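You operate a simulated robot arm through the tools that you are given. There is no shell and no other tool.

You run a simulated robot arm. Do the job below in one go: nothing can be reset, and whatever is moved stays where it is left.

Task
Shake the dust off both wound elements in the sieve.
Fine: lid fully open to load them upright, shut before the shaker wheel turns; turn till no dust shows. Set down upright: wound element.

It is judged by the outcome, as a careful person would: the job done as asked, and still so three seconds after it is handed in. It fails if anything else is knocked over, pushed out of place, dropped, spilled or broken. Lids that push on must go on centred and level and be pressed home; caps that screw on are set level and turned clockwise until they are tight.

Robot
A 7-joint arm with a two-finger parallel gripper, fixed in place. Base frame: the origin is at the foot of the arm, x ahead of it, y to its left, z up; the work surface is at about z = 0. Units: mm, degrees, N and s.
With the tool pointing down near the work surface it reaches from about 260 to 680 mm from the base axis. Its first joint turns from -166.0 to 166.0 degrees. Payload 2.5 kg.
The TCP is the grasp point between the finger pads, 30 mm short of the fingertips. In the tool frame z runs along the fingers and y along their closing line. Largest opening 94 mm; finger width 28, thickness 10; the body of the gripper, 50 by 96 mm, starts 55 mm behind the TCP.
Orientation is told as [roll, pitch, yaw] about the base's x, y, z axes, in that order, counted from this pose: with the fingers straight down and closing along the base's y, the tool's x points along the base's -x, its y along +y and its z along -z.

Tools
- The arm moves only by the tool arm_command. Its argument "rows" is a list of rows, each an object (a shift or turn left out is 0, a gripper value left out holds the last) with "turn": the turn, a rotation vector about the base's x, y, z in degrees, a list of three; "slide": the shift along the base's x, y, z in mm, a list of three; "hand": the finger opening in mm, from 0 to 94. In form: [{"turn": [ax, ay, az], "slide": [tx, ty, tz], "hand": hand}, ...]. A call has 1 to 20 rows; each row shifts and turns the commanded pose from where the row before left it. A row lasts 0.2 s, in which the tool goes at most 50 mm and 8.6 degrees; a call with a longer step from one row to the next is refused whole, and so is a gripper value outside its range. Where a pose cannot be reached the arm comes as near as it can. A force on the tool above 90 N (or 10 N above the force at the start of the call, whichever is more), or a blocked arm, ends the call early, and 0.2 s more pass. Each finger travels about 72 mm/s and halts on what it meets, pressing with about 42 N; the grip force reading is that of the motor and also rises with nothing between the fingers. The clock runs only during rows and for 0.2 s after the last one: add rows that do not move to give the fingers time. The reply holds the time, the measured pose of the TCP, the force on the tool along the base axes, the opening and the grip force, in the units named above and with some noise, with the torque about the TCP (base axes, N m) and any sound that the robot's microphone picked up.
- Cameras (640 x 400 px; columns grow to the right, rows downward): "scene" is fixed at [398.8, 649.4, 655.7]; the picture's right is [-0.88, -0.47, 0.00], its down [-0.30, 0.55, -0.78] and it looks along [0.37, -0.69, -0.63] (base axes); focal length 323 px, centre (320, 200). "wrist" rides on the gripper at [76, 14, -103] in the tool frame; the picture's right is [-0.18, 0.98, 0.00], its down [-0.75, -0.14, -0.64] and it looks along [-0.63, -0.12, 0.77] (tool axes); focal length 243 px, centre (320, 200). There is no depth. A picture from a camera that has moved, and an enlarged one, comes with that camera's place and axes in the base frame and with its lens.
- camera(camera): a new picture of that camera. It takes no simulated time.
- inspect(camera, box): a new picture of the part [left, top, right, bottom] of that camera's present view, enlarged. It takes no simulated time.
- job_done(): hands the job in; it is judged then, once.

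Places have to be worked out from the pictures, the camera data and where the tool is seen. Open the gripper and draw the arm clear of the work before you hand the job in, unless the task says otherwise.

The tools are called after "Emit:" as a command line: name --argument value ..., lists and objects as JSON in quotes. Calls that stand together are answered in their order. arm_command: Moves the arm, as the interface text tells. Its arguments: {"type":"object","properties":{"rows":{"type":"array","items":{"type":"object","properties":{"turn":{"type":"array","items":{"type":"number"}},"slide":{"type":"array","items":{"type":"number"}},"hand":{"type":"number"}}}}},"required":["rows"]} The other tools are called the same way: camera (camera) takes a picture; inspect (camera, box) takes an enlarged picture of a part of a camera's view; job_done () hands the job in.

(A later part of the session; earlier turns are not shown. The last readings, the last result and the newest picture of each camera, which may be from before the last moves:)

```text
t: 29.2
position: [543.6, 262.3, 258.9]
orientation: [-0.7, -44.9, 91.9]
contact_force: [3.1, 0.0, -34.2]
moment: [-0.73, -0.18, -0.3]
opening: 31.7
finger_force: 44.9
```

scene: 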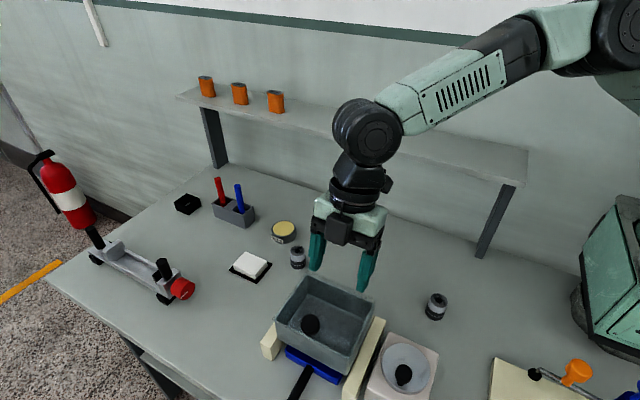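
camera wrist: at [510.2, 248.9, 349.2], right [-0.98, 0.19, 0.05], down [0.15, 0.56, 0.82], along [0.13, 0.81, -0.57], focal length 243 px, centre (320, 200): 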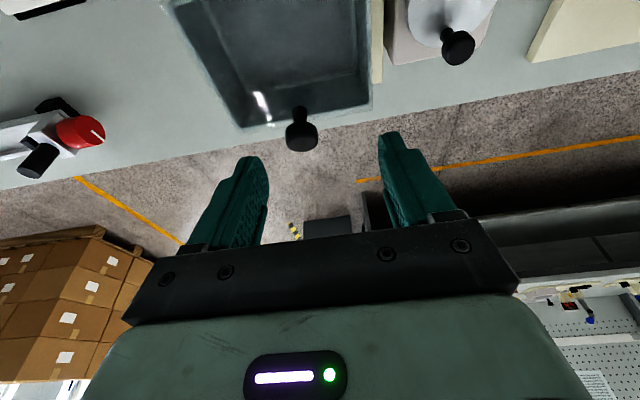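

The x and yaw drift here looks like the joint limit seen earlier, because the tilt is too large at this spot. I'll bring the tilt back while holding the knob near its present place.

Emit:
arm_command --rows '[{"turn": [-3, 0, 0], "slide": [0, 8, 1]}, {"turn": [-3, 0, 0], "slide": [0, 2, 0]}, {"turn": [-3, 0, 0]}, {"slide": [0, 0, 0]}]'

Emit:
camera --camera "scene"

Emit:
camera --camera "wrist"

```text
t: 30.2
position: [548.7, 264.4, 261.0]
orientation: [-0.1, -36.8, 90.0]
contact_force: [0.3, 10.3, 6.6]
moment: [1.32, 0.0, -0.12]
opening: 31.0
finger_force: 45.3
```

```text
taken
```

scene: 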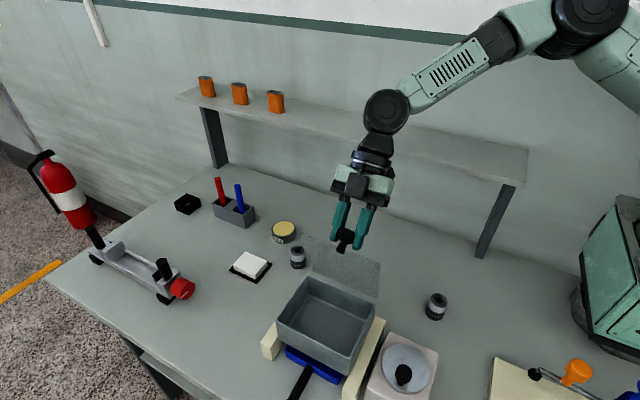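

```text
taken
camera wrist: at [533.1, 142.3, 297.5], right [-0.98, 0.15, 0.11], down [0.14, 0.22, 0.97], along [0.12, 0.96, -0.24], focal length 243 px, centre (320, 200)
```

wrist: 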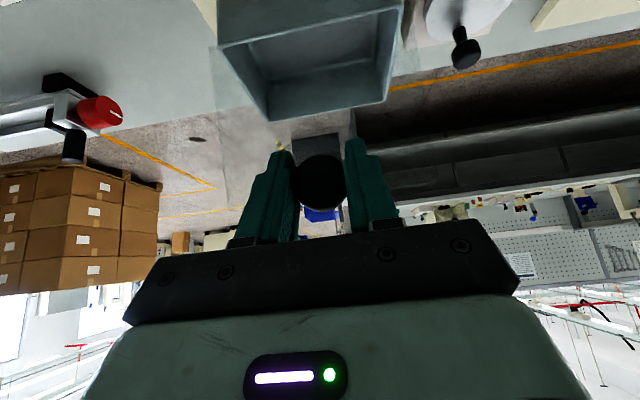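

The knob is still held, the tilt is 37° and the drift has cleared. I'll carry on past vertical while gradually reducing the tilt.

Emit:
arm_command --rows '[{"turn": [-2, 0, 0], "slide": [0, -6.5, -0.5]}, {"turn": [-2, 0, 0], "slide": [0, -6.5, -1.2]}, {"slide": [0, 0, 0]}]'

```text
t: 31.0
position: [549.8, 251.4, 258.9]
orientation: [-0.3, -32.8, 90.1]
contact_force: [0.0, 6.6, 19.2]
moment: [1.34, 0.09, 0.19]
opening: 31.2
finger_force: 44.6
```

Emit:
arm_command --rows '[{"turn": [-2, 0, 0], "slide": [0, -6.5, -0.8]}, {"turn": [-2, 0, 0], "slide": [0, -6.5, -1.8]}, {"slide": [0, 0, 0]}]'

Emit:
inspect --camera "scene" --box '[230, 180, 410, 360]'

```text
t: 31.8
position: [548.9, 238.4, 256.5]
orientation: [-0.1, -28.8, 90.1]
contact_force: [-0.7, 0.2, 29.0]
moment: [1.32, 0.06, 0.18]
opening: 31.7
finger_force: 45.0
```

```text
2.22 times, centred on (320, 270) of scene
camera zoom: at [398.8, 649.4, 655.7], right [-0.88, -0.47, 0.0], down [-0.3, 0.55, -0.78], along [0.37, -0.69, -0.63], focal length 718 px, centre (320, 44)
```

zoom: 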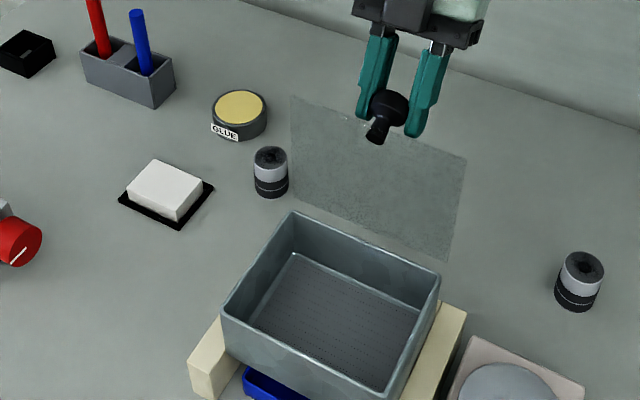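

The lid is now around 92°. I'll ease outward and keep going toward its end stop.

Emit:
arm_command --rows '[{"turn": [-1.5, 0, 0], "slide": [0, -6.5, 0.5]}, {"turn": [-1.5, 0, 0], "slide": [0, -6.5, -2.2]}, {"slide": [0, 0, 0]}]'

```text
t: 32.6
position: [548.7, 225.5, 253.8]
orientation: [0.0, -25.7, 90.0]
contact_force: [-0.2, 5.8, 9.6]
moment: [1.3, 0.04, -0.08]
opening: 31.3
finger_force: 45.2
```

Emit:
arm_command --rows '[{"turn": [-1.5, 0, 0], "slide": [0, -6.5, -2.4]}, {"turn": [-1.5, 0, 0], "slide": [0, -6.5, -2.8]}, {"slide": [0, 0, 0]}]'

Emit:
inspect --camera "scene" --box '[230, 180, 410, 360]'

```text
t: 33.4
position: [547.8, 213.1, 248.5]
orientation: [0.1, -22.7, 90.0]
contact_force: [-0.3, 4.3, 11.7]
moment: [1.39, -0.04, -0.1]
opening: 31.4
finger_force: 45.3
```

```text
2.22 times, centred on (320, 270) of scene
camera zoom: at [398.8, 649.4, 655.7], right [-0.88, -0.47, 0.0], down [-0.3, 0.55, -0.78], along [0.37, -0.69, -0.63], focal length 718 px, centre (320, 44)
```

zoom: 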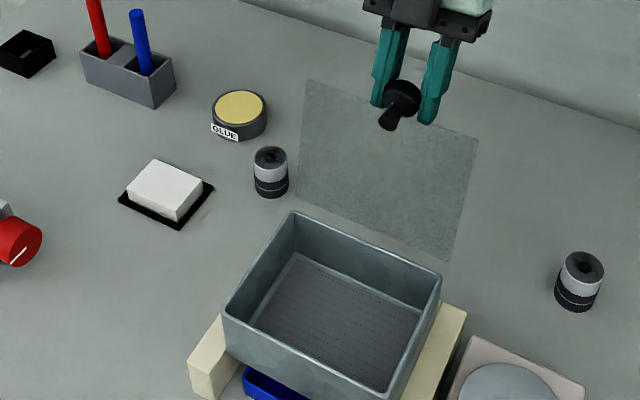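

The lid is at about 103° and still moving freely. I'll continue until it meets its stop.

Emit:
arm_command --rows '[{"turn": [-1.5, 0, 0], "slide": [0, -6.3, -2.6]}, {"turn": [-1.5, 0, 0], "slide": [0, -6.2, -3.4]}, {"slide": [0, 0, 0]}]'

```text
t: 34.2
position: [546.9, 204.5, 245.7]
orientation: [-0.1, -20.1, 90.3]
contact_force: [0.4, 23.3, 20.5]
moment: [1.34, -0.16, -0.16]
opening: 30.7
finger_force: 45.3
```

Resistance has risen to about 30 N along the arc and motion lagged, which suggests the lid's stop. A small extra push will confirm it.

Emit:
arm_command --rows '[{"slide": [0, -2, -1.2]}, {"slide": [0, 0, 0]}]'

Emit:
camera --camera "wrist"

```text
t: 34.8
position: [545.9, 202.8, 245.0]
orientation: [-0.1, -20.4, 90.3]
contact_force: [-0.1, 31.2, 30.8]
moment: [1.08, -0.19, -0.2]
opening: 31.2
finger_force: 45.4
```

```text
taken
camera wrist: at [532.6, 96.0, 314.4], right [-0.98, 0.17, 0.06], down [0.14, 0.48, 0.86], along [0.12, 0.86, -0.5], focal length 243 px, centre (320, 200)
```

wrist: 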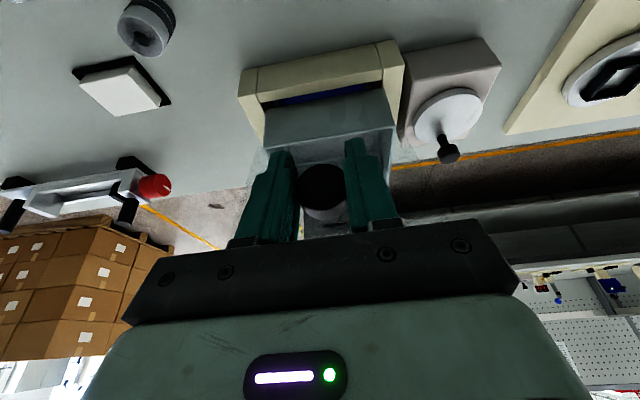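

The stop is confirmed: force rises with almost no motion. I'll relieve the pressure, release the knob, and back off along the tool axis.

Emit:
arm_command --rows '[{"slide": [0, 3.5, 2.5]}, {"slide": [0, 0, 0]}, {"hand": 60}, {"hand": 60}, {"hand": 60}, {"slide": [0, 0, 0]}]'

Emit:
inspect --camera "scene" --box '[230, 160, 430, 360]'

```text
t: 36.2
position: [548.6, 199.8, 244.2]
orientation: [0.0, -19.7, 90.1]
contact_force: [0.2, 0.9, 0.0]
moment: [0.03, -0.03, 0.0]
opening: 60.1
finger_force: 0.2
```

```text
2.00 times, centred on (330, 260) of scene
camera zoom: at [398.8, 649.4, 655.7], right [-0.88, -0.47, 0.0], down [-0.3, 0.55, -0.78], along [0.37, -0.69, -0.63], focal length 646 px, centre (300, 80)
```

zoom: 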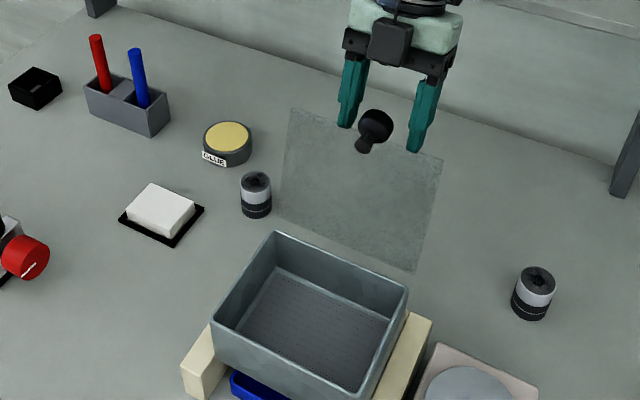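

The lid stays open, leaning back against its stop. The near element is at about (367, 168) and the far one at about (707, 191), each roughly 39 mm wide and 50 mm tall. I'll retreat clear of the lid knob and turn the tool so the forearm stays well on the -y side while I go to the far element.

Emit:
arm_command --rows '[{"slide": [0, -16, 45]}, {"slide": [0, -35, 10], "hand": 80}, {"turn": [0, 0, -8.3], "slide": [5, -30, 0]}, {"turn": [0, 0, -8.3], "slide": [10, -10, 0]}, {"turn": [0, 0, -8.3], "slide": [15, 0, -10]}, {"turn": [0, 0, -8.3], "slide": [20, 5, -20]}, {"turn": [0, 0, -8.4], "slide": [20, 10, -25]}, {"turn": [0, 0, -8.4], "slide": [20, 10, -25]}, {"slide": [0, 0, 0]}]'

Emit:
camera --camera "scene"

Emit:
camera --camera "wrist"

```text
t: 38.2
position: [637.5, 135.0, 220.3]
orientation: [0.0, -19.7, 39.9]
contact_force: [-0.4, 0.1, 0.2]
moment: [0.01, -0.01, -0.01]
opening: 80.1
finger_force: 0.1
```

```text
taken
```

scene: 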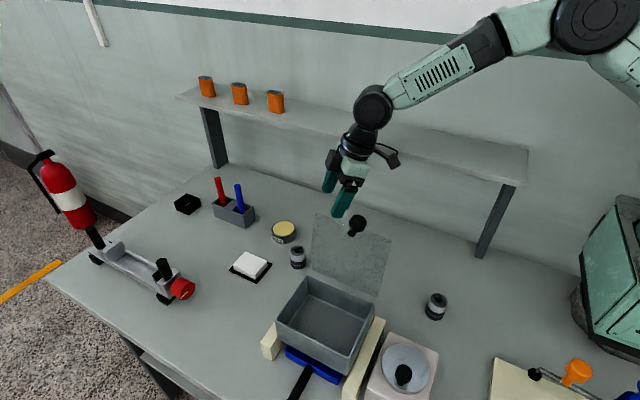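

```text
taken
camera wrist: at [546.7, 77.5, 290.4], right [-0.5, 0.86, 0.06], down [0.47, 0.21, 0.86], along [0.73, 0.46, -0.51], focal length 243 px, centre (320, 200)
```

wrist: 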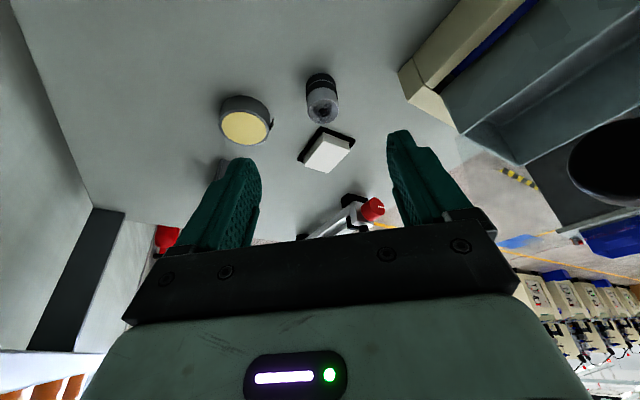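

The far element is visible ahead between the fingers. I'll zoom in for its exact position.

Emit:
inspect --camera "wrist" --box '[270, 50, 370, 130]'

Emit:
inspect --camera "scene" --box '[270, 235, 330, 280]'

```text
5.00 times, centred on (320, 90) of wrist
camera zoom: at [546.7, 77.5, 290.4], right [-0.5, 0.86, 0.06], down [0.47, 0.21, 0.86], along [0.73, 0.46, -0.51], focal length 1213 px, centre (320, 750)
```

zoom: 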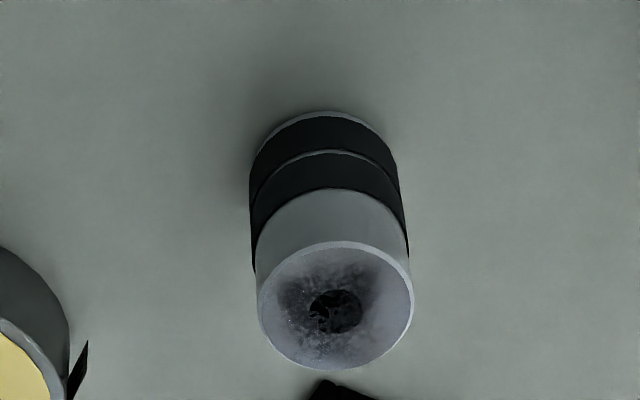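

```text
8.89 times, centred on (300, 258) of scene
camera zoom: at [398.8, 649.4, 655.7], right [-0.88, -0.47, 0.0], down [-0.3, 0.55, -0.78], along [0.37, -0.69, -0.63], focal length 2872 px, centre (498, -311)
```

zoom: 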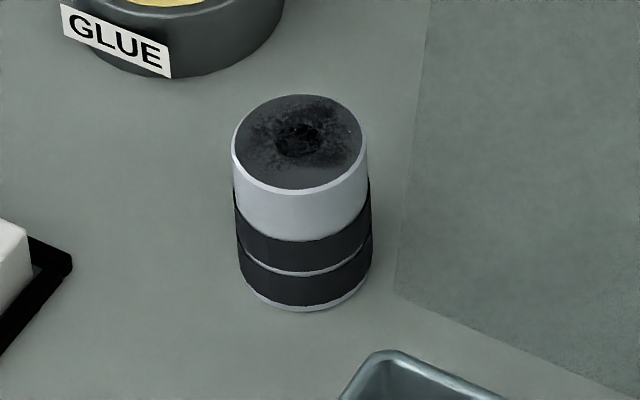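

The far element's top centre triangulates to (706.4, 191.9, 52), with diameter about 38 mm. I'll add a bit more tilt and hover above it.

Emit:
arm_command --rows '[{"turn": [2.76, -3.29, 0], "slide": [17.2, 14.2, -27.5]}, {"slide": [17.2, 14.2, -27.5]}, {"slide": [17.2, 14.2, -27.5]}, {"slide": [17.3, 14.3, -27.5]}, {"slide": [0, 0, 0]}, {"slide": [0, 0, 0]}]'

Emit:
camera --camera "scene"

Emit:
camera --camera "wrist"

```text
t: 39.6
position: [706.1, 191.7, 108.1]
orientation: [0.1, -24.0, 40.1]
contact_force: [0.9, 0.4, 0.4]
moment: [0.0, -0.01, 0.01]
opening: 79.9
finger_force: 0.0
```

```text
taken
```

scene: 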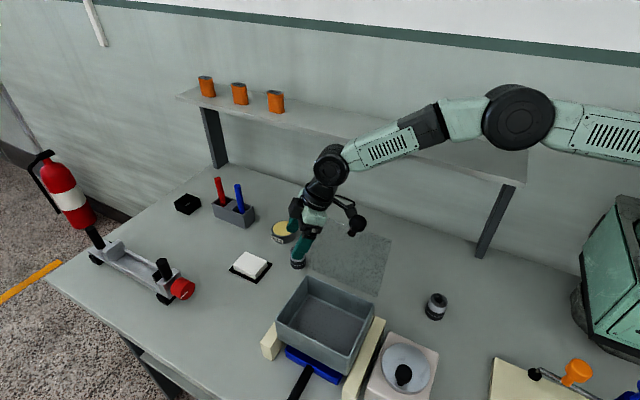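

```text
taken
camera wrist: at [611.0, 132.2, 170.3], right [-0.5, 0.86, 0.07], down [0.42, 0.17, 0.89], along [0.76, 0.48, -0.44], focal length 243 px, centre (320, 200)
```

wrist: 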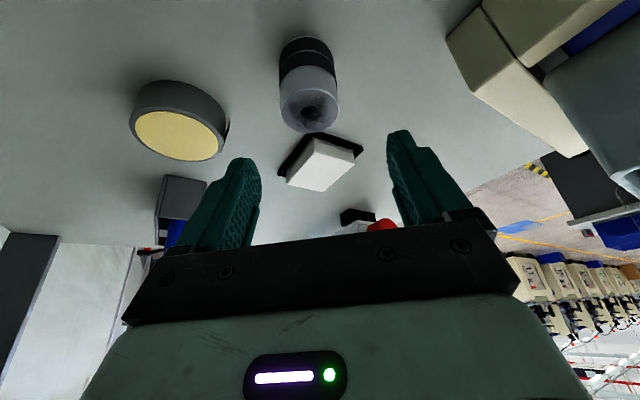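

The projected grasp point lines up with the element. Descending around it with the fingers open.

Emit:
arm_command --rows '[{"slide": [0, 0, -20]}, {"slide": [0, 0, -20]}, {"slide": [0, 0, -18]}, {"slide": [0, 0, -12]}, {"slide": [0, 0, 0]}]'

Emit:
camera --camera "wrist"

Emit:
inspect --camera "scene" --box '[240, 170, 400, 290]'

```text
t: 40.8
position: [706.6, 191.0, 39.0]
orientation: [0.0, -23.9, 40.2]
contact_force: [-0.3, -0.4, 1.1]
moment: [0.0, 0.02, -0.02]
opening: 80.0
finger_force: 0.2
```

```text
taken
camera wrist: at [611.1, 131.4, 100.9], right [-0.5, 0.86, 0.07], down [0.42, 0.17, 0.89], along [0.76, 0.48, -0.44], focal length 243 px, centre (320, 200)
```

wrist: 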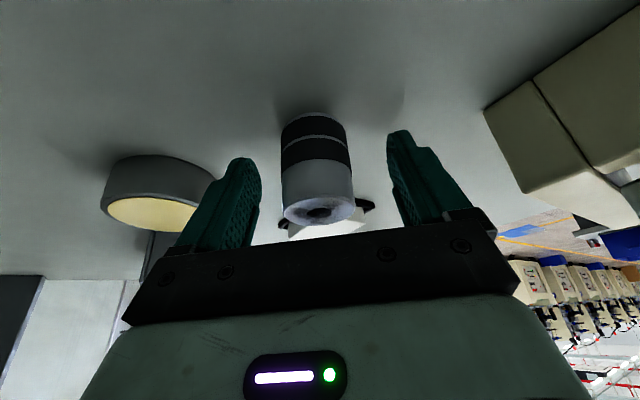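

```text
3.33 times, centred on (320, 230) of scene
camera zoom: at [398.8, 649.4, 655.7], right [-0.88, -0.47, 0.0], down [-0.3, 0.55, -0.78], along [0.37, -0.69, -0.63], focal length 1077 px, centre (320, 100)
```

zoom: 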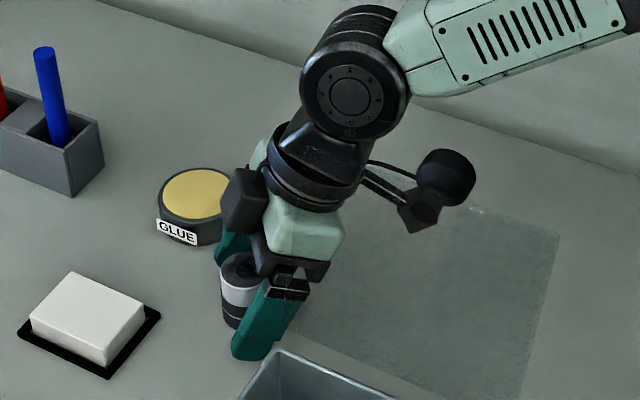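

The element sits centred between the fingers, so I'll close on it.

Emit:
arm_command --rows '[{"slide": [0, 0, -1], "hand": 50}, {"hand": 30}, {"hand": 30}, {"hand": 30}, {"slide": [0, 0, 0]}]'

Emit:
camera --camera "wrist"

```text
t: 42.0
position: [707.7, 191.4, 40.1]
orientation: [-0.1, -24.2, 40.1]
contact_force: [0.1, 0.6, 0.2]
moment: [0.01, -0.02, -0.01]
opening: 39.5
finger_force: 41.7
```

```text
taken
camera wrist: at [612.2, 131.3, 102.3], right [-0.5, 0.86, 0.07], down [0.41, 0.17, 0.89], along [0.76, 0.48, -0.44], focal length 243 px, centre (320, 200)
```

wrist: 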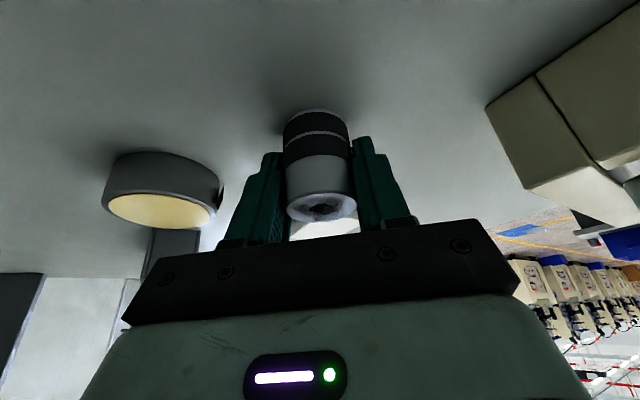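

Gripped at 39.5 mm. I'll lift gently and then raise it high enough to clear the open lid.

Emit:
arm_command --rows '[{"slide": [0, 0, 8]}, {"slide": [0, 0, 15]}, {"slide": [-5, -4, 25]}, {"slide": [-6, -4, 30]}, {"slide": [-6, -4, 30]}, {"slide": [-6, -4, 30]}, {"slide": [-6, -4, 30]}, {"slide": [0, 0, 0]}]'

Emit:
camera --camera "wrist"

Emit:
camera --camera "scene"

```text
t: 43.8
position: [679.2, 171.6, 205.4]
orientation: [-0.1, -24.1, 40.0]
contact_force: [0.2, -0.1, 0.4]
moment: [-0.01, 0.0, -0.02]
opening: 30.1
finger_force: 0.1
```

```text
taken
camera wrist: at [583.9, 111.0, 268.3], right [-0.5, 0.86, 0.08], down [0.42, 0.17, 0.89], along [0.76, 0.48, -0.44], focal length 243 px, centre (320, 200)
```

wrist: 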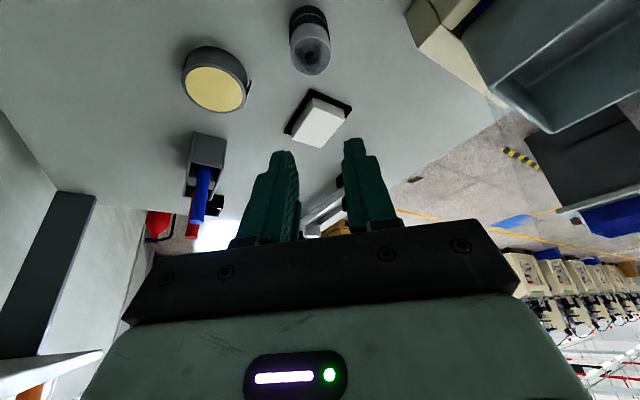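

```text
taken
```

scene: 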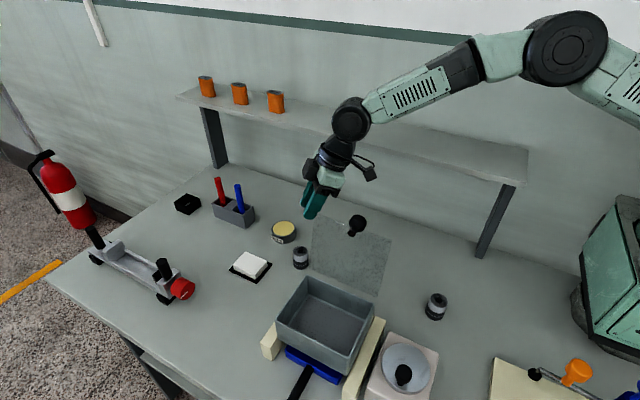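

The element slipped out at the start of the lift and is still standing upright on the table. I'll look closely at its new position before retrying.

Emit:
inspect --camera "wrist" --box '[250, 0, 370, 90]'

Emit:
inspect --camera "scene" --box '[270, 235, 330, 280]'

```text
4.44 times, centred on (310, 45) of wrist
camera zoom: at [583.9, 111.0, 268.3], right [-0.5, 0.86, 0.08], down [0.42, 0.17, 0.89], along [0.76, 0.48, -0.44], focal length 1078 px, centre (364, 889)
```

zoom: 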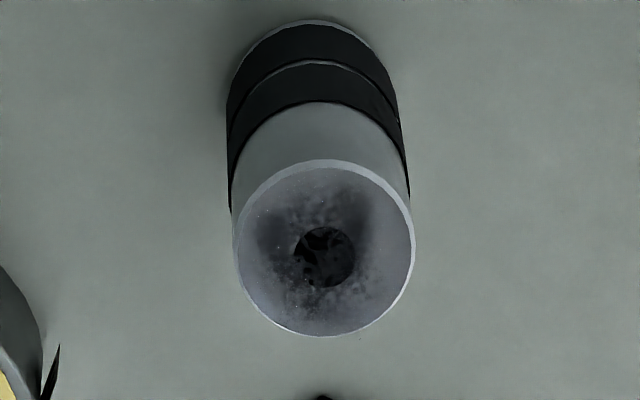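

```text
8.89 times, centred on (300, 258) of scene
camera zoom: at [398.8, 649.4, 655.7], right [-0.88, -0.47, 0.0], down [-0.3, 0.55, -0.78], along [0.37, -0.69, -0.63], focal length 2872 px, centre (498, -311)
```

zoom: 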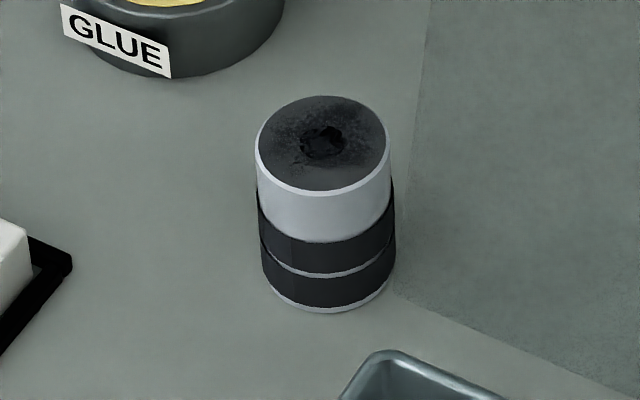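

The element is upright at about (701, 189). I'll reopen, re-centre a bit lower on its dark bands, grip again, and test with a tiny slow lift to see what the load does.

Emit:
arm_command --rows '[{"slide": [5, 4, 0], "hand": 80}, {"slide": [8, 6, -20], "hand": 80}, {"slide": [8, 7, -30]}, {"slide": [1, 1, -30]}, {"slide": [0, 0, -30]}, {"slide": [0, 0, -25]}, {"slide": [0, 0, -20]}, {"slide": [0, 0, -8]}, {"slide": [0, 0, 0]}]'

Emit:
camera --camera "wrist"

```text
t: 45.8
position: [699.8, 189.4, 42.8]
orientation: [0.2, -24.0, 40.1]
contact_force: [0.0, 0.7, -0.3]
moment: [-0.01, 0.03, -0.01]
opening: 80.1
finger_force: 0.0
```

```text
taken
camera wrist: at [605.2, 129.2, 105.4], right [-0.5, 0.86, 0.07], down [0.42, 0.17, 0.89], along [0.76, 0.48, -0.44], focal length 243 px, centre (320, 200)
```

wrist: 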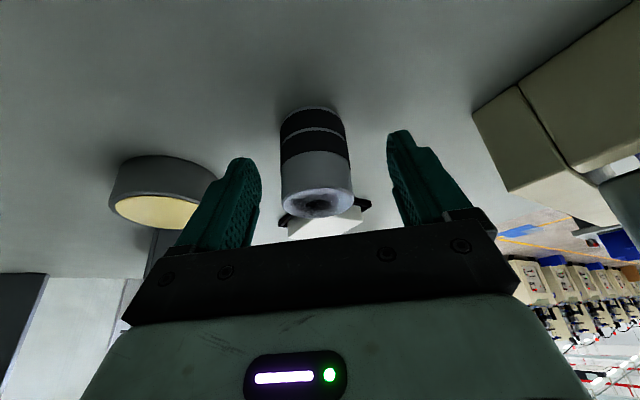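

Centred in y and slightly high, so I'll lower to z≈36, close firmly with extra settling time, then lift just 3 mm slowly and read the load.

Emit:
arm_command --rows '[{"slide": [0.5, 0, -6.5]}, {"slide": [0, 0, 0], "hand": 50}, {"hand": 20}, {"hand": 20}, {"hand": 20}, {"hand": 20}, {"hand": 20}]'

Emit:
arm_command --rows '[{"slide": [0, 0, 1.5]}, {"slide": [0, 0, 1.5]}, {"slide": [0, 0, 0]}]'

Emit:
camera --camera "wrist"

```text
t: 47.4
position: [699.5, 190.1, 35.8]
orientation: [-0.1, -24.0, 40.0]
contact_force: [0.4, 0.7, 1.5]
moment: [0.01, 0.04, -0.01]
opening: 39.7
finger_force: 42.6
```

```text
t: 48.2
position: [700.9, 190.1, 38.3]
orientation: [0.0, -24.0, 40.0]
contact_force: [0.5, -0.7, -1.0]
moment: [-0.02, -0.03, -0.02]
opening: 39.7
finger_force: 42.4
```

```text
taken
camera wrist: at [605.6, 129.6, 101.5], right [-0.5, 0.86, 0.07], down [0.42, 0.17, 0.89], along [0.76, 0.48, -0.44], focal length 243 px, centre (320, 200)
```

wrist: 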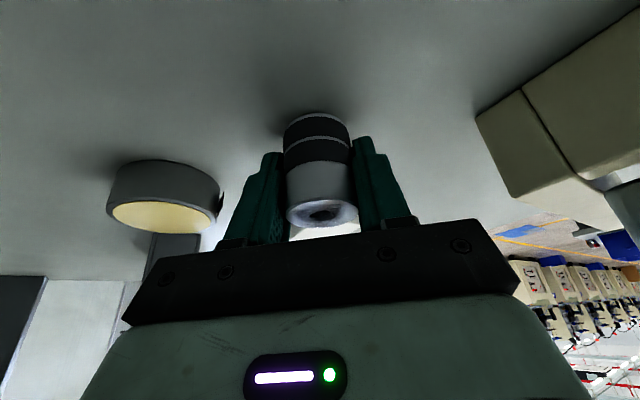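

The load is only about 1 N, so the element is light. I'll lift another 6 mm slowly and check visually whether it comes along.

Emit:
arm_command --rows '[{"slide": [0, 0, 1.5]}, {"slide": [0, 0, 1.5]}, {"slide": [0, 0, 1.5]}, {"slide": [0, 0, 1.5]}, {"slide": [0, 0, 0]}]'

Emit:
inspect --camera "wrist" --box '[220, 80, 420, 240]'

Emit:
inspect --camera "scene" --box '[260, 210, 350, 280]'

```text
t: 49.4
position: [701.7, 188.8, 45.1]
orientation: [0.0, -24.1, 39.9]
contact_force: [0.7, 0.7, -0.9]
moment: [0.0, 0.02, 0.0]
opening: 39.7
finger_force: 40.9
```

```text
2.50 times, centred on (320, 160) of wrist
camera zoom: at [605.7, 129.3, 107.9], right [-0.5, 0.86, 0.07], down [0.42, 0.17, 0.89], along [0.76, 0.48, -0.44], focal length 606 px, centre (320, 300)
```

zoom: 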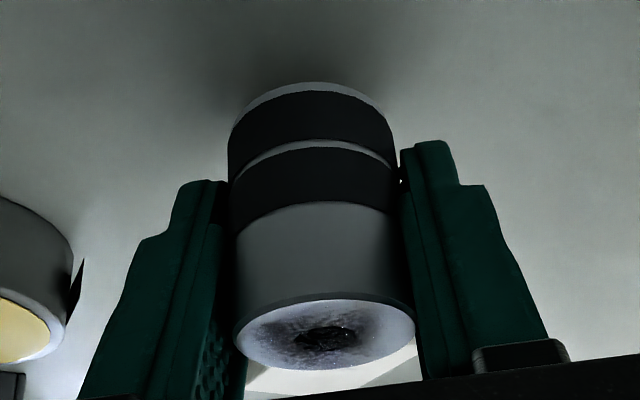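

```text
5.71 times, centred on (305, 245) of scene
camera zoom: at [398.8, 649.4, 655.7], right [-0.88, -0.47, 0.0], down [-0.3, 0.55, -0.78], along [0.37, -0.69, -0.63], focal length 1846 px, centre (406, -57)
```

zoom: 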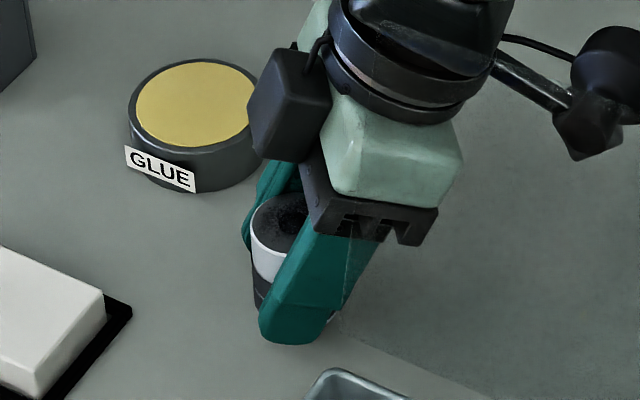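

The element is coming up with the fingers this time. I'll continue slowly, in smaller increments than before, and keep checking.

Emit:
arm_command --rows '[{"slide": [0, 0, 2.5]}, {"slide": [0, 0, 2.5]}, {"slide": [0, 0, 3]}, {"slide": [0, 0, 3]}, {"slide": [0, 0, 3]}, {"slide": [0, 0, 3]}, {"slide": [0, 0, 3]}, {"slide": [0, 0, 0]}]'

Emit:
inspect --camera "wrist" --box '[220, 80, 420, 240]'

Emit:
inspect --camera "scene" --box '[260, 210, 350, 280]'

```text
t: 51.2
position: [700.6, 189.8, 66.2]
orientation: [0.1, -24.0, 40.0]
contact_force: [0.4, 0.3, -0.8]
moment: [0.02, -0.03, 0.0]
opening: 39.4
finger_force: 42.4
```

```text
2.50 times, centred on (320, 160) of wrist
camera zoom: at [605.7, 129.4, 127.8], right [-0.5, 0.86, 0.07], down [0.42, 0.17, 0.89], along [0.76, 0.48, -0.44], focal length 606 px, centre (320, 300)
```

zoom: 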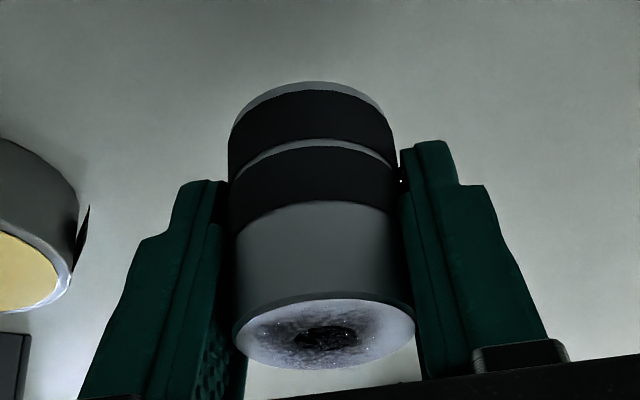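

```text
5.71 times, centred on (305, 245) of scene
camera zoom: at [398.8, 649.4, 655.7], right [-0.88, -0.47, 0.0], down [-0.3, 0.55, -0.78], along [0.37, -0.69, -0.63], focal length 1846 px, centre (406, -57)
```

zoom: 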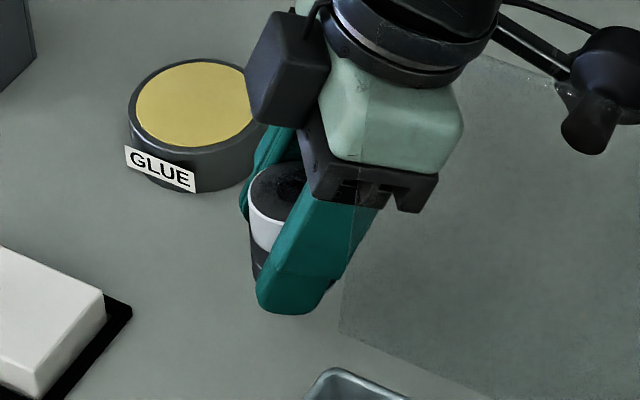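

The element is lifted cleanly. I'll raise it at a gentle, ramped pace toward clearance height and check the grip partway.

Emit:
arm_command --rows '[{"slide": [-0.5, -0.5, 4]}, {"slide": [-1, -1, 6]}, {"slide": [-2, -1.5, 8]}, {"slide": [-3, -2, 10]}, {"slide": [-3, -2, 12]}, {"slide": [-3, -2, 12]}, {"slide": [-3, -2, 12]}, {"slide": [-3, -2, 12]}, {"slide": [-3, -2, 12]}, {"slide": [-3, -2, 12]}, {"slide": [-3, -2, 12]}, {"slide": [-3, -2, 12]}, {"slide": [-2, -2, 10]}, {"slide": [-1, -1, 6]}, {"slide": [0, 0, 3]}, {"slide": [0, 0, 0]}]'

Emit:
camera --camera "wrist"

Emit:
camera --camera "scene"

```text
t: 54.6
position: [666.3, 166.5, 208.8]
orientation: [0.0, -24.0, 40.0]
contact_force: [0.4, -0.2, -0.5]
moment: [0.01, -0.01, 0.02]
opening: 39.3
finger_force: 41.7
```

```text
taken
camera wrist: at [571.8, 106.2, 271.7], right [-0.5, 0.86, 0.07], down [0.42, 0.17, 0.89], along [0.76, 0.48, -0.44], focal length 243 px, centre (320, 200)
```

wrist: 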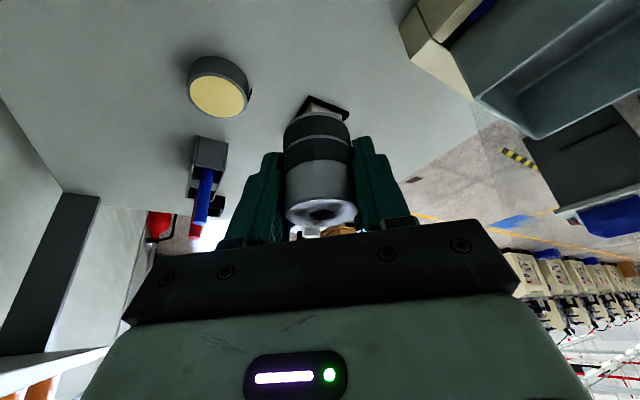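

```text
taken
```

scene: 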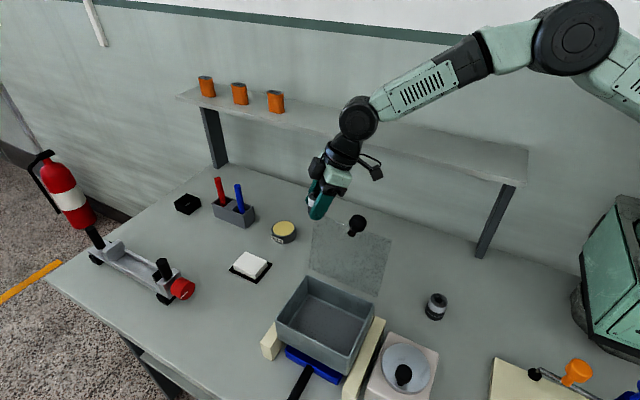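

The element is secure. I'll rise to about 345 mm while yawing the tool to 0, keeping the element upright.

Emit:
arm_command --rows '[{"turn": [0, 0, -2], "slide": [-1, 0, 4]}, {"turn": [0, 0, -3], "slide": [-3, 0, 8]}, {"turn": [0, 0, -4], "slide": [-5, 0, 12]}, {"turn": [0, 0, -4], "slide": [-5, 0, 12]}, {"turn": [0, 0, -4], "slide": [-5, 0, 12]}, {"turn": [0, 0, -4], "slide": [-5, 0, 12]}, {"turn": [0, 0, -4], "slide": [-5, 0, 12]}, {"turn": [0, 0, -4], "slide": [-5, 0, 12]}, {"turn": [0, 0, -4], "slide": [-5, 0, 12]}, {"turn": [0, 0, -4], "slide": [-5, 0, 12]}, {"turn": [0, 0, -2], "slide": [-5, 0, 12]}, {"turn": [0, 0, -1], "slide": [-4, 0, 10]}, {"slide": [-2, 0, 5]}, {"slide": [0, 0, 0]}]'

Emit:
camera --camera "scene"

Emit:
camera --camera "wrist"

```text
t: 57.6
position: [611.9, 165.7, 343.7]
orientation: [0.0, -24.0, 0.0]
contact_force: [0.1, 0.0, 0.2]
moment: [0.01, 0.01, 0.01]
opening: 39.5
finger_force: 42.0
```

```text
taken
```

scene: 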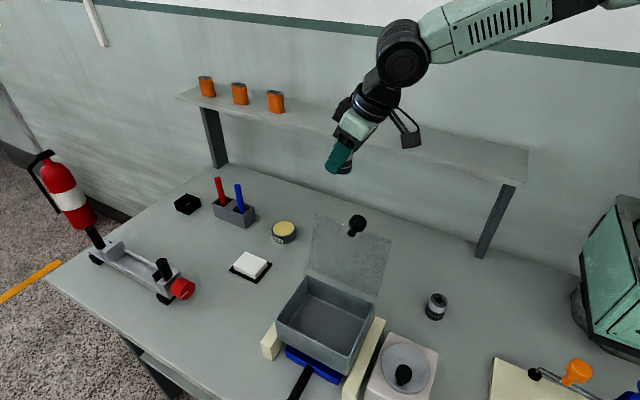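

```text
taken
camera wrist: at [500.0, 180.3, 406.0], right [0.17, 0.98, 0.07], down [0.43, -0.14, 0.89], along [0.89, -0.12, -0.44], focal length 243 px, centre (320, 200)
```

wrist: 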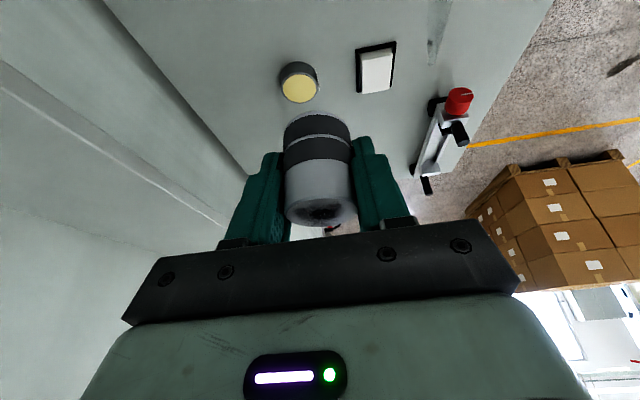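

Now carrying it over the open lid at this height to above the sieve's far-x half, target about (573, 348).

Emit:
arm_command --rows '[{"slide": [-1, 4, 0]}, {"slide": [-2, 8, 0]}, {"slide": [-3, 13, 0]}, {"slide": [-4, 16, 0]}, {"slide": [-4, 17, 0]}, {"slide": [-4, 17, 0]}, {"slide": [-4, 17, 0]}, {"slide": [-4, 17, 0]}, {"slide": [-4, 17, 0]}, {"slide": [-3, 16, 0]}, {"slide": [-3, 15, 0]}, {"slide": [-2, 12, 0]}, {"slide": [-1, 8, 0]}, {"slide": [0, 5.3, 0]}, {"slide": [0, 0, 0]}]'

Emit:
camera --camera "scene"

Emit:
camera --camera "wrist"

```text
t: 60.8
position: [572.3, 347.4, 343.9]
orientation: [0.0, -24.0, 0.0]
contact_force: [0.3, 0.7, -0.4]
moment: [0.02, 0.01, -0.02]
opening: 39.1
finger_force: 41.6
```

```text
taken
```

scene: 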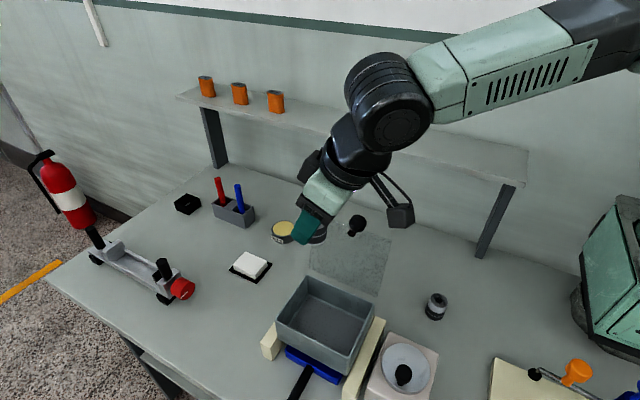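

```text
taken
camera wrist: at [460.3, 362.4, 405.9], right [0.17, 0.98, 0.07], down [0.43, -0.14, 0.89], along [0.89, -0.12, -0.44], focal length 243 px, centre (320, 200)
```

wrist: 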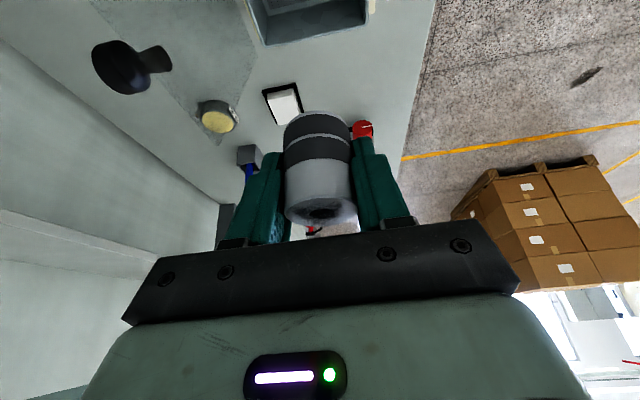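

Above the sieve now, clear of the lid. I'll descend to just above the rim and check the alignment.

Emit:
arm_command --rows '[{"slide": [0, 0, -5]}, {"slide": [0, 0, -10]}, {"slide": [0, 0, -15]}, {"slide": [0, 0, -16]}, {"slide": [0, 0, -16]}, {"slide": [0, 0, -16]}, {"slide": [0, 0, -16]}, {"slide": [0, 0, -16]}, {"slide": [0, 0, -14]}, {"slide": [0, 0, -12]}, {"slide": [0, 0, -8]}, {"slide": [0, 0, -4]}, {"slide": [0, 0, 0]}]'

Emit:
camera --camera "wrist"

Emit:
inspect --camera "scene" --box '[230, 200, 430, 400]'

```text
t: 63.6
position: [573.2, 348.3, 195.1]
orientation: [0.0, -24.1, 0.1]
contact_force: [-0.4, 0.5, -1.1]
moment: [-0.02, -0.01, 0.02]
opening: 38.7
finger_force: 42.3
```

```text
taken
camera wrist: at [461.6, 362.7, 257.5], right [0.17, 0.98, 0.07], down [0.43, -0.14, 0.89], along [0.89, -0.12, -0.44], focal length 243 px, centre (320, 200)
```

wrist: 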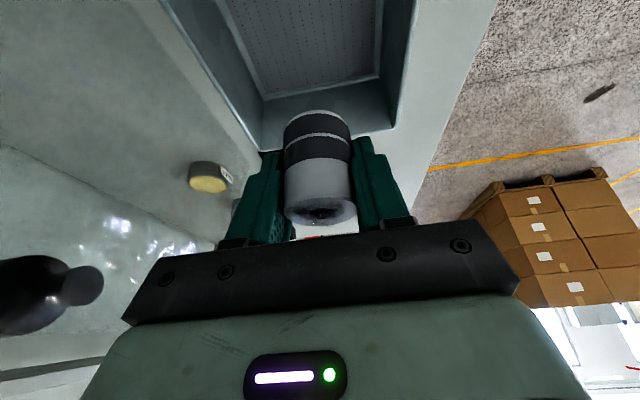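

```text
2.00 times, centred on (330, 300) of scene
camera zoom: at [398.8, 649.4, 655.7], right [-0.88, -0.47, 0.0], down [-0.3, 0.55, -0.78], along [0.37, -0.69, -0.63], focal length 646 px, centre (300, 0)
```

zoom: 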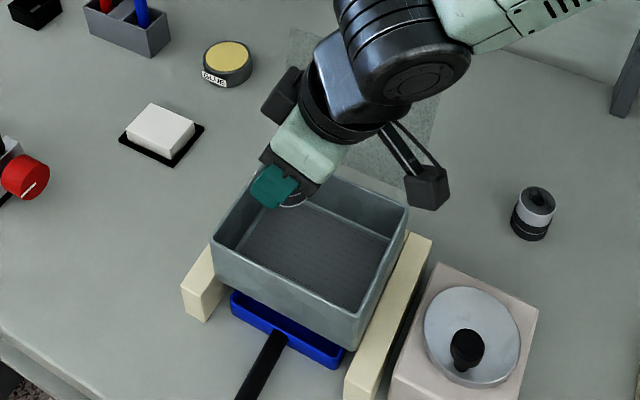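

The element is well inside the sieve outline: inner y is about 298–404 and x extends to about 612. I'll lower into the tray, then creep down to touch the floor.

Emit:
arm_command --rows '[{"slide": [0, 0, -5]}, {"slide": [0, 0, -10]}, {"slide": [0, 0, -14]}, {"slide": [0, 0, -14]}, {"slide": [0, 0, -12]}, {"slide": [0, 0, -10]}, {"slide": [0, 0, -7]}, {"slide": [0, 0, -4]}, {"slide": [0, 0, 0]}]'

Emit:
camera --camera "wrist"

Emit:
inspect --camera "scene" --box '[230, 200, 430, 400]'

```text
t: 65.6
position: [573.3, 349.3, 119.9]
orientation: [-0.1, -24.0, 0.0]
contact_force: [1.3, 0.4, -0.7]
moment: [-0.02, 0.02, 0.0]
opening: 39.1
finger_force: 41.8
```

```text
taken
camera wrist: at [461.7, 362.9, 182.4], right [0.17, 0.98, 0.08], down [0.43, -0.14, 0.89], along [0.89, -0.12, -0.44], focal length 243 px, centre (320, 200)
```

wrist: 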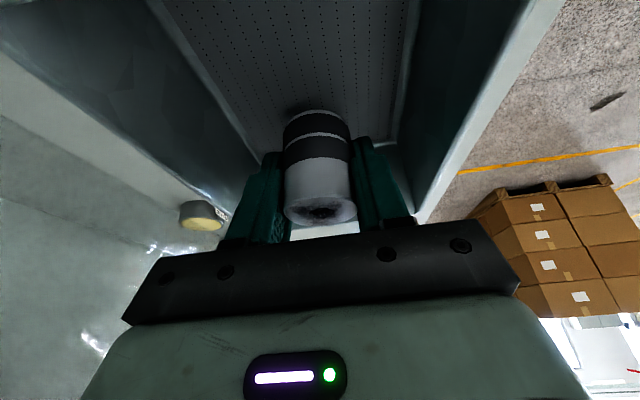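

```text
2.00 times, centred on (330, 300) of scene
camera zoom: at [398.8, 649.4, 655.7], right [-0.88, -0.47, 0.0], down [-0.3, 0.55, -0.78], along [0.37, -0.69, -0.63], focal length 646 px, centre (300, 0)
```

zoom: 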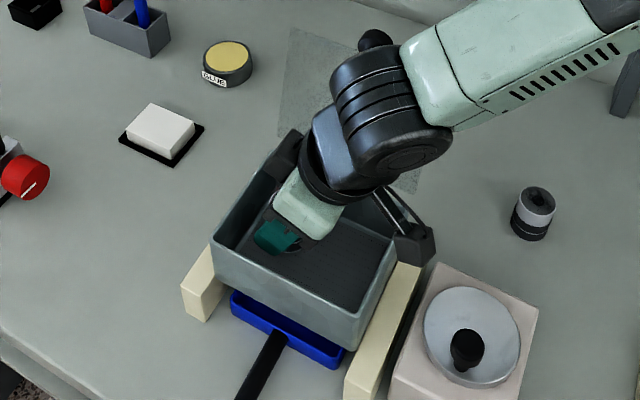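

Inside the tray with clearance on all sides. Creeping down to find the floor.

Emit:
arm_command --rows '[{"slide": [0, 0, -2]}, {"slide": [0, 0, -2]}, {"slide": [0, 0, -2]}, {"slide": [0, 0, -2]}, {"slide": [0, 0, 0]}]'

Emit:
inspect --camera "wrist" --box '[220, 80, 420, 240]'

```text
t: 66.8
position: [572.6, 347.4, 112.4]
orientation: [0.0, -24.1, 0.0]
contact_force: [-0.1, -1.0, -0.6]
moment: [-0.01, 0.0, 0.01]
opening: 38.7
finger_force: 42.2
```

```text
2.50 times, centred on (320, 160) of wrist
camera zoom: at [460.9, 362.9, 174.0], right [0.17, 0.98, 0.07], down [0.43, -0.14, 0.89], along [0.89, -0.12, -0.44], focal length 606 px, centre (320, 300)
```

zoom: 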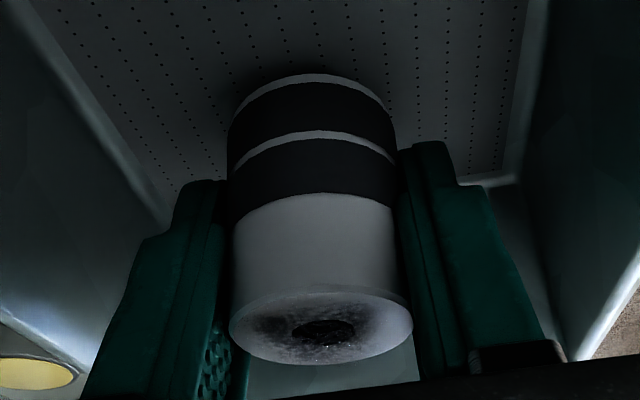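

Emit:
arm_command --rows '[{"slide": [0, 0, -1.5]}, {"slide": [0, 0, -1.5]}, {"slide": [0, 0, -1.5]}, {"slide": [0, 0, 0]}]'

Emit:
inspect --camera "wrist" --box '[220, 80, 420, 240]'

```text
t: 67.8
position: [572.8, 347.8, 107.9]
orientation: [0.0, -24.0, 0.1]
contact_force: [0.2, 0.1, -0.5]
moment: [0.0, 0.01, 0.04]
opening: 38.5
finger_force: 41.9
```

```text
2.50 times, centred on (320, 160) of wrist
camera zoom: at [461.2, 362.6, 169.8], right [0.17, 0.98, 0.07], down [0.43, -0.14, 0.89], along [0.89, -0.12, -0.44], focal length 606 px, centre (320, 300)
```

zoom: 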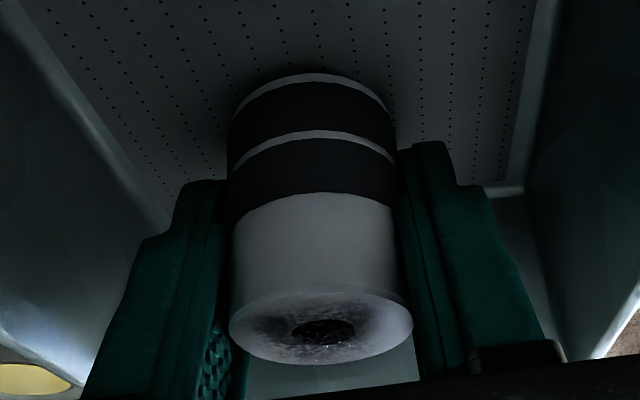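

Emit:
arm_command --rows '[{"slide": [0, 0, -1.5]}, {"slide": [0, 0, -1.5]}, {"slide": [0, 0, 0]}]'

Emit:
arm_command --rows '[{"slide": [0, 0, -1.5]}, {"slide": [0, 0, -1]}, {"slide": [0, 0, 0]}]'

Emit:
inspect --camera "wrist" --box '[220, 80, 420, 240]'

```text
t: 68.6
position: [573.8, 347.9, 105.3]
orientation: [0.0, -24.1, 0.2]
contact_force: [0.6, 0.3, 0.4]
moment: [0.04, 0.0, -0.02]
opening: 38.8
finger_force: 42.5
```

```text
t: 69.4
position: [571.4, 347.8, 102.1]
orientation: [0.0, -23.9, -0.1]
contact_force: [0.8, 1.0, -0.4]
moment: [0.01, -0.02, 0.0]
opening: 38.2
finger_force: 42.2
```

```text
2.50 times, centred on (320, 160) of wrist
camera zoom: at [460.6, 362.7, 163.6], right [0.17, 0.98, 0.07], down [0.43, -0.14, 0.89], along [0.89, -0.12, -0.44], focal length 606 px, centre (320, 300)
```

zoom: 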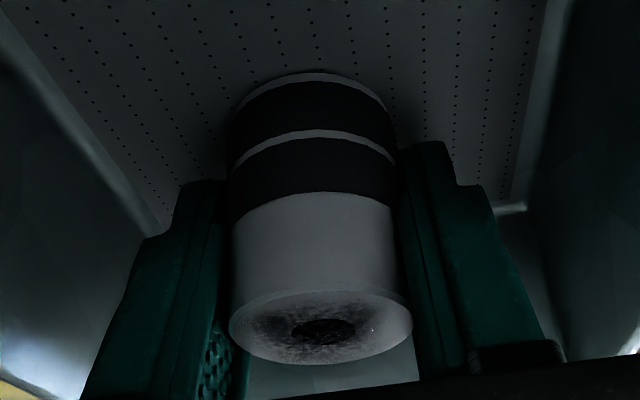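

Emit:
arm_command --rows '[{"slide": [0, 0, -1]}, {"slide": [0, 0, -1]}, {"slide": [0, 0, 0]}]'

Emit:
arm_command --rows '[{"slide": [0, 0, -1]}, {"slide": [0, 0, -1]}, {"slide": [0, 0, 0]}]'

Emit:
inspect --camera "wrist" --box '[220, 80, 420, 240]'

```text
t: 70.2
position: [572.7, 348.3, 100.1]
orientation: [0.0, -24.1, 0.0]
contact_force: [-0.2, -3.4, 8.9]
moment: [-0.25, 0.06, 0.01]
opening: 38.6
finger_force: 41.9
```

```text
t: 71.0
position: [574.5, 348.7, 100.5]
orientation: [0.2, -24.4, 0.0]
contact_force: [0.6, -6.0, 28.0]
moment: [-0.42, 0.28, 0.08]
opening: 38.6
finger_force: 42.1
```

```text
2.50 times, centred on (320, 160) of wrist
camera zoom: at [462.0, 363.2, 162.0], right [0.17, 0.98, 0.08], down [0.42, -0.14, 0.89], along [0.89, -0.12, -0.44], focal length 606 px, centre (320, 300)
```

zoom: 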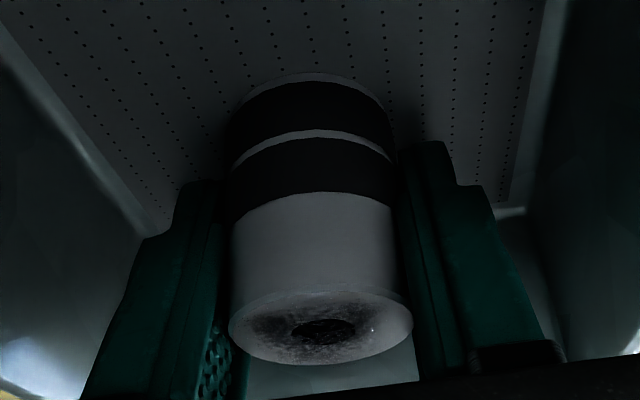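

Contact with the sieve floor is confirmed at TCP z≈100, with the force centred on the grip. I'll relieve the press, release gently, and look.

Emit:
arm_command --rows '[{"slide": [0, 0, 1.5]}, {"slide": [0, 0, 0], "hand": 42}, {"hand": 46}, {"hand": 52}, {"hand": 54}, {"slide": [0, 0, 0]}]'

Emit:
inspect --camera "wrist" --box '[220, 80, 420, 240]'

```text
t: 72.4
position: [572.7, 348.4, 99.2]
orientation: [0.0, -24.0, 0.0]
contact_force: [-0.7, -0.1, 0.0]
moment: [0.02, 0.01, -0.03]
opening: 53.9
finger_force: 0.1
```

```text
2.50 times, centred on (320, 160) of wrist
camera zoom: at [461.0, 362.6, 161.6], right [0.17, 0.98, 0.07], down [0.43, -0.14, 0.89], along [0.89, -0.12, -0.44], focal length 606 px, centre (320, 300)
```

zoom: 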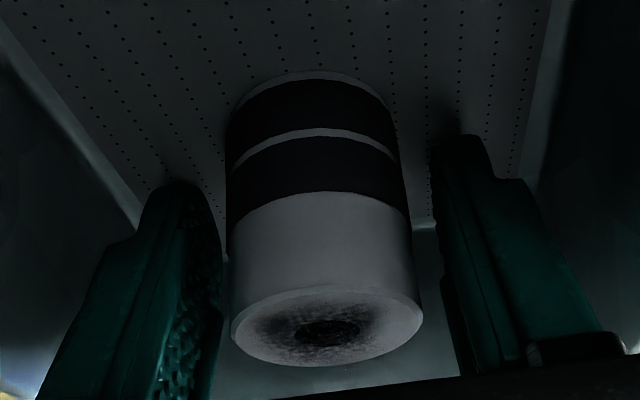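

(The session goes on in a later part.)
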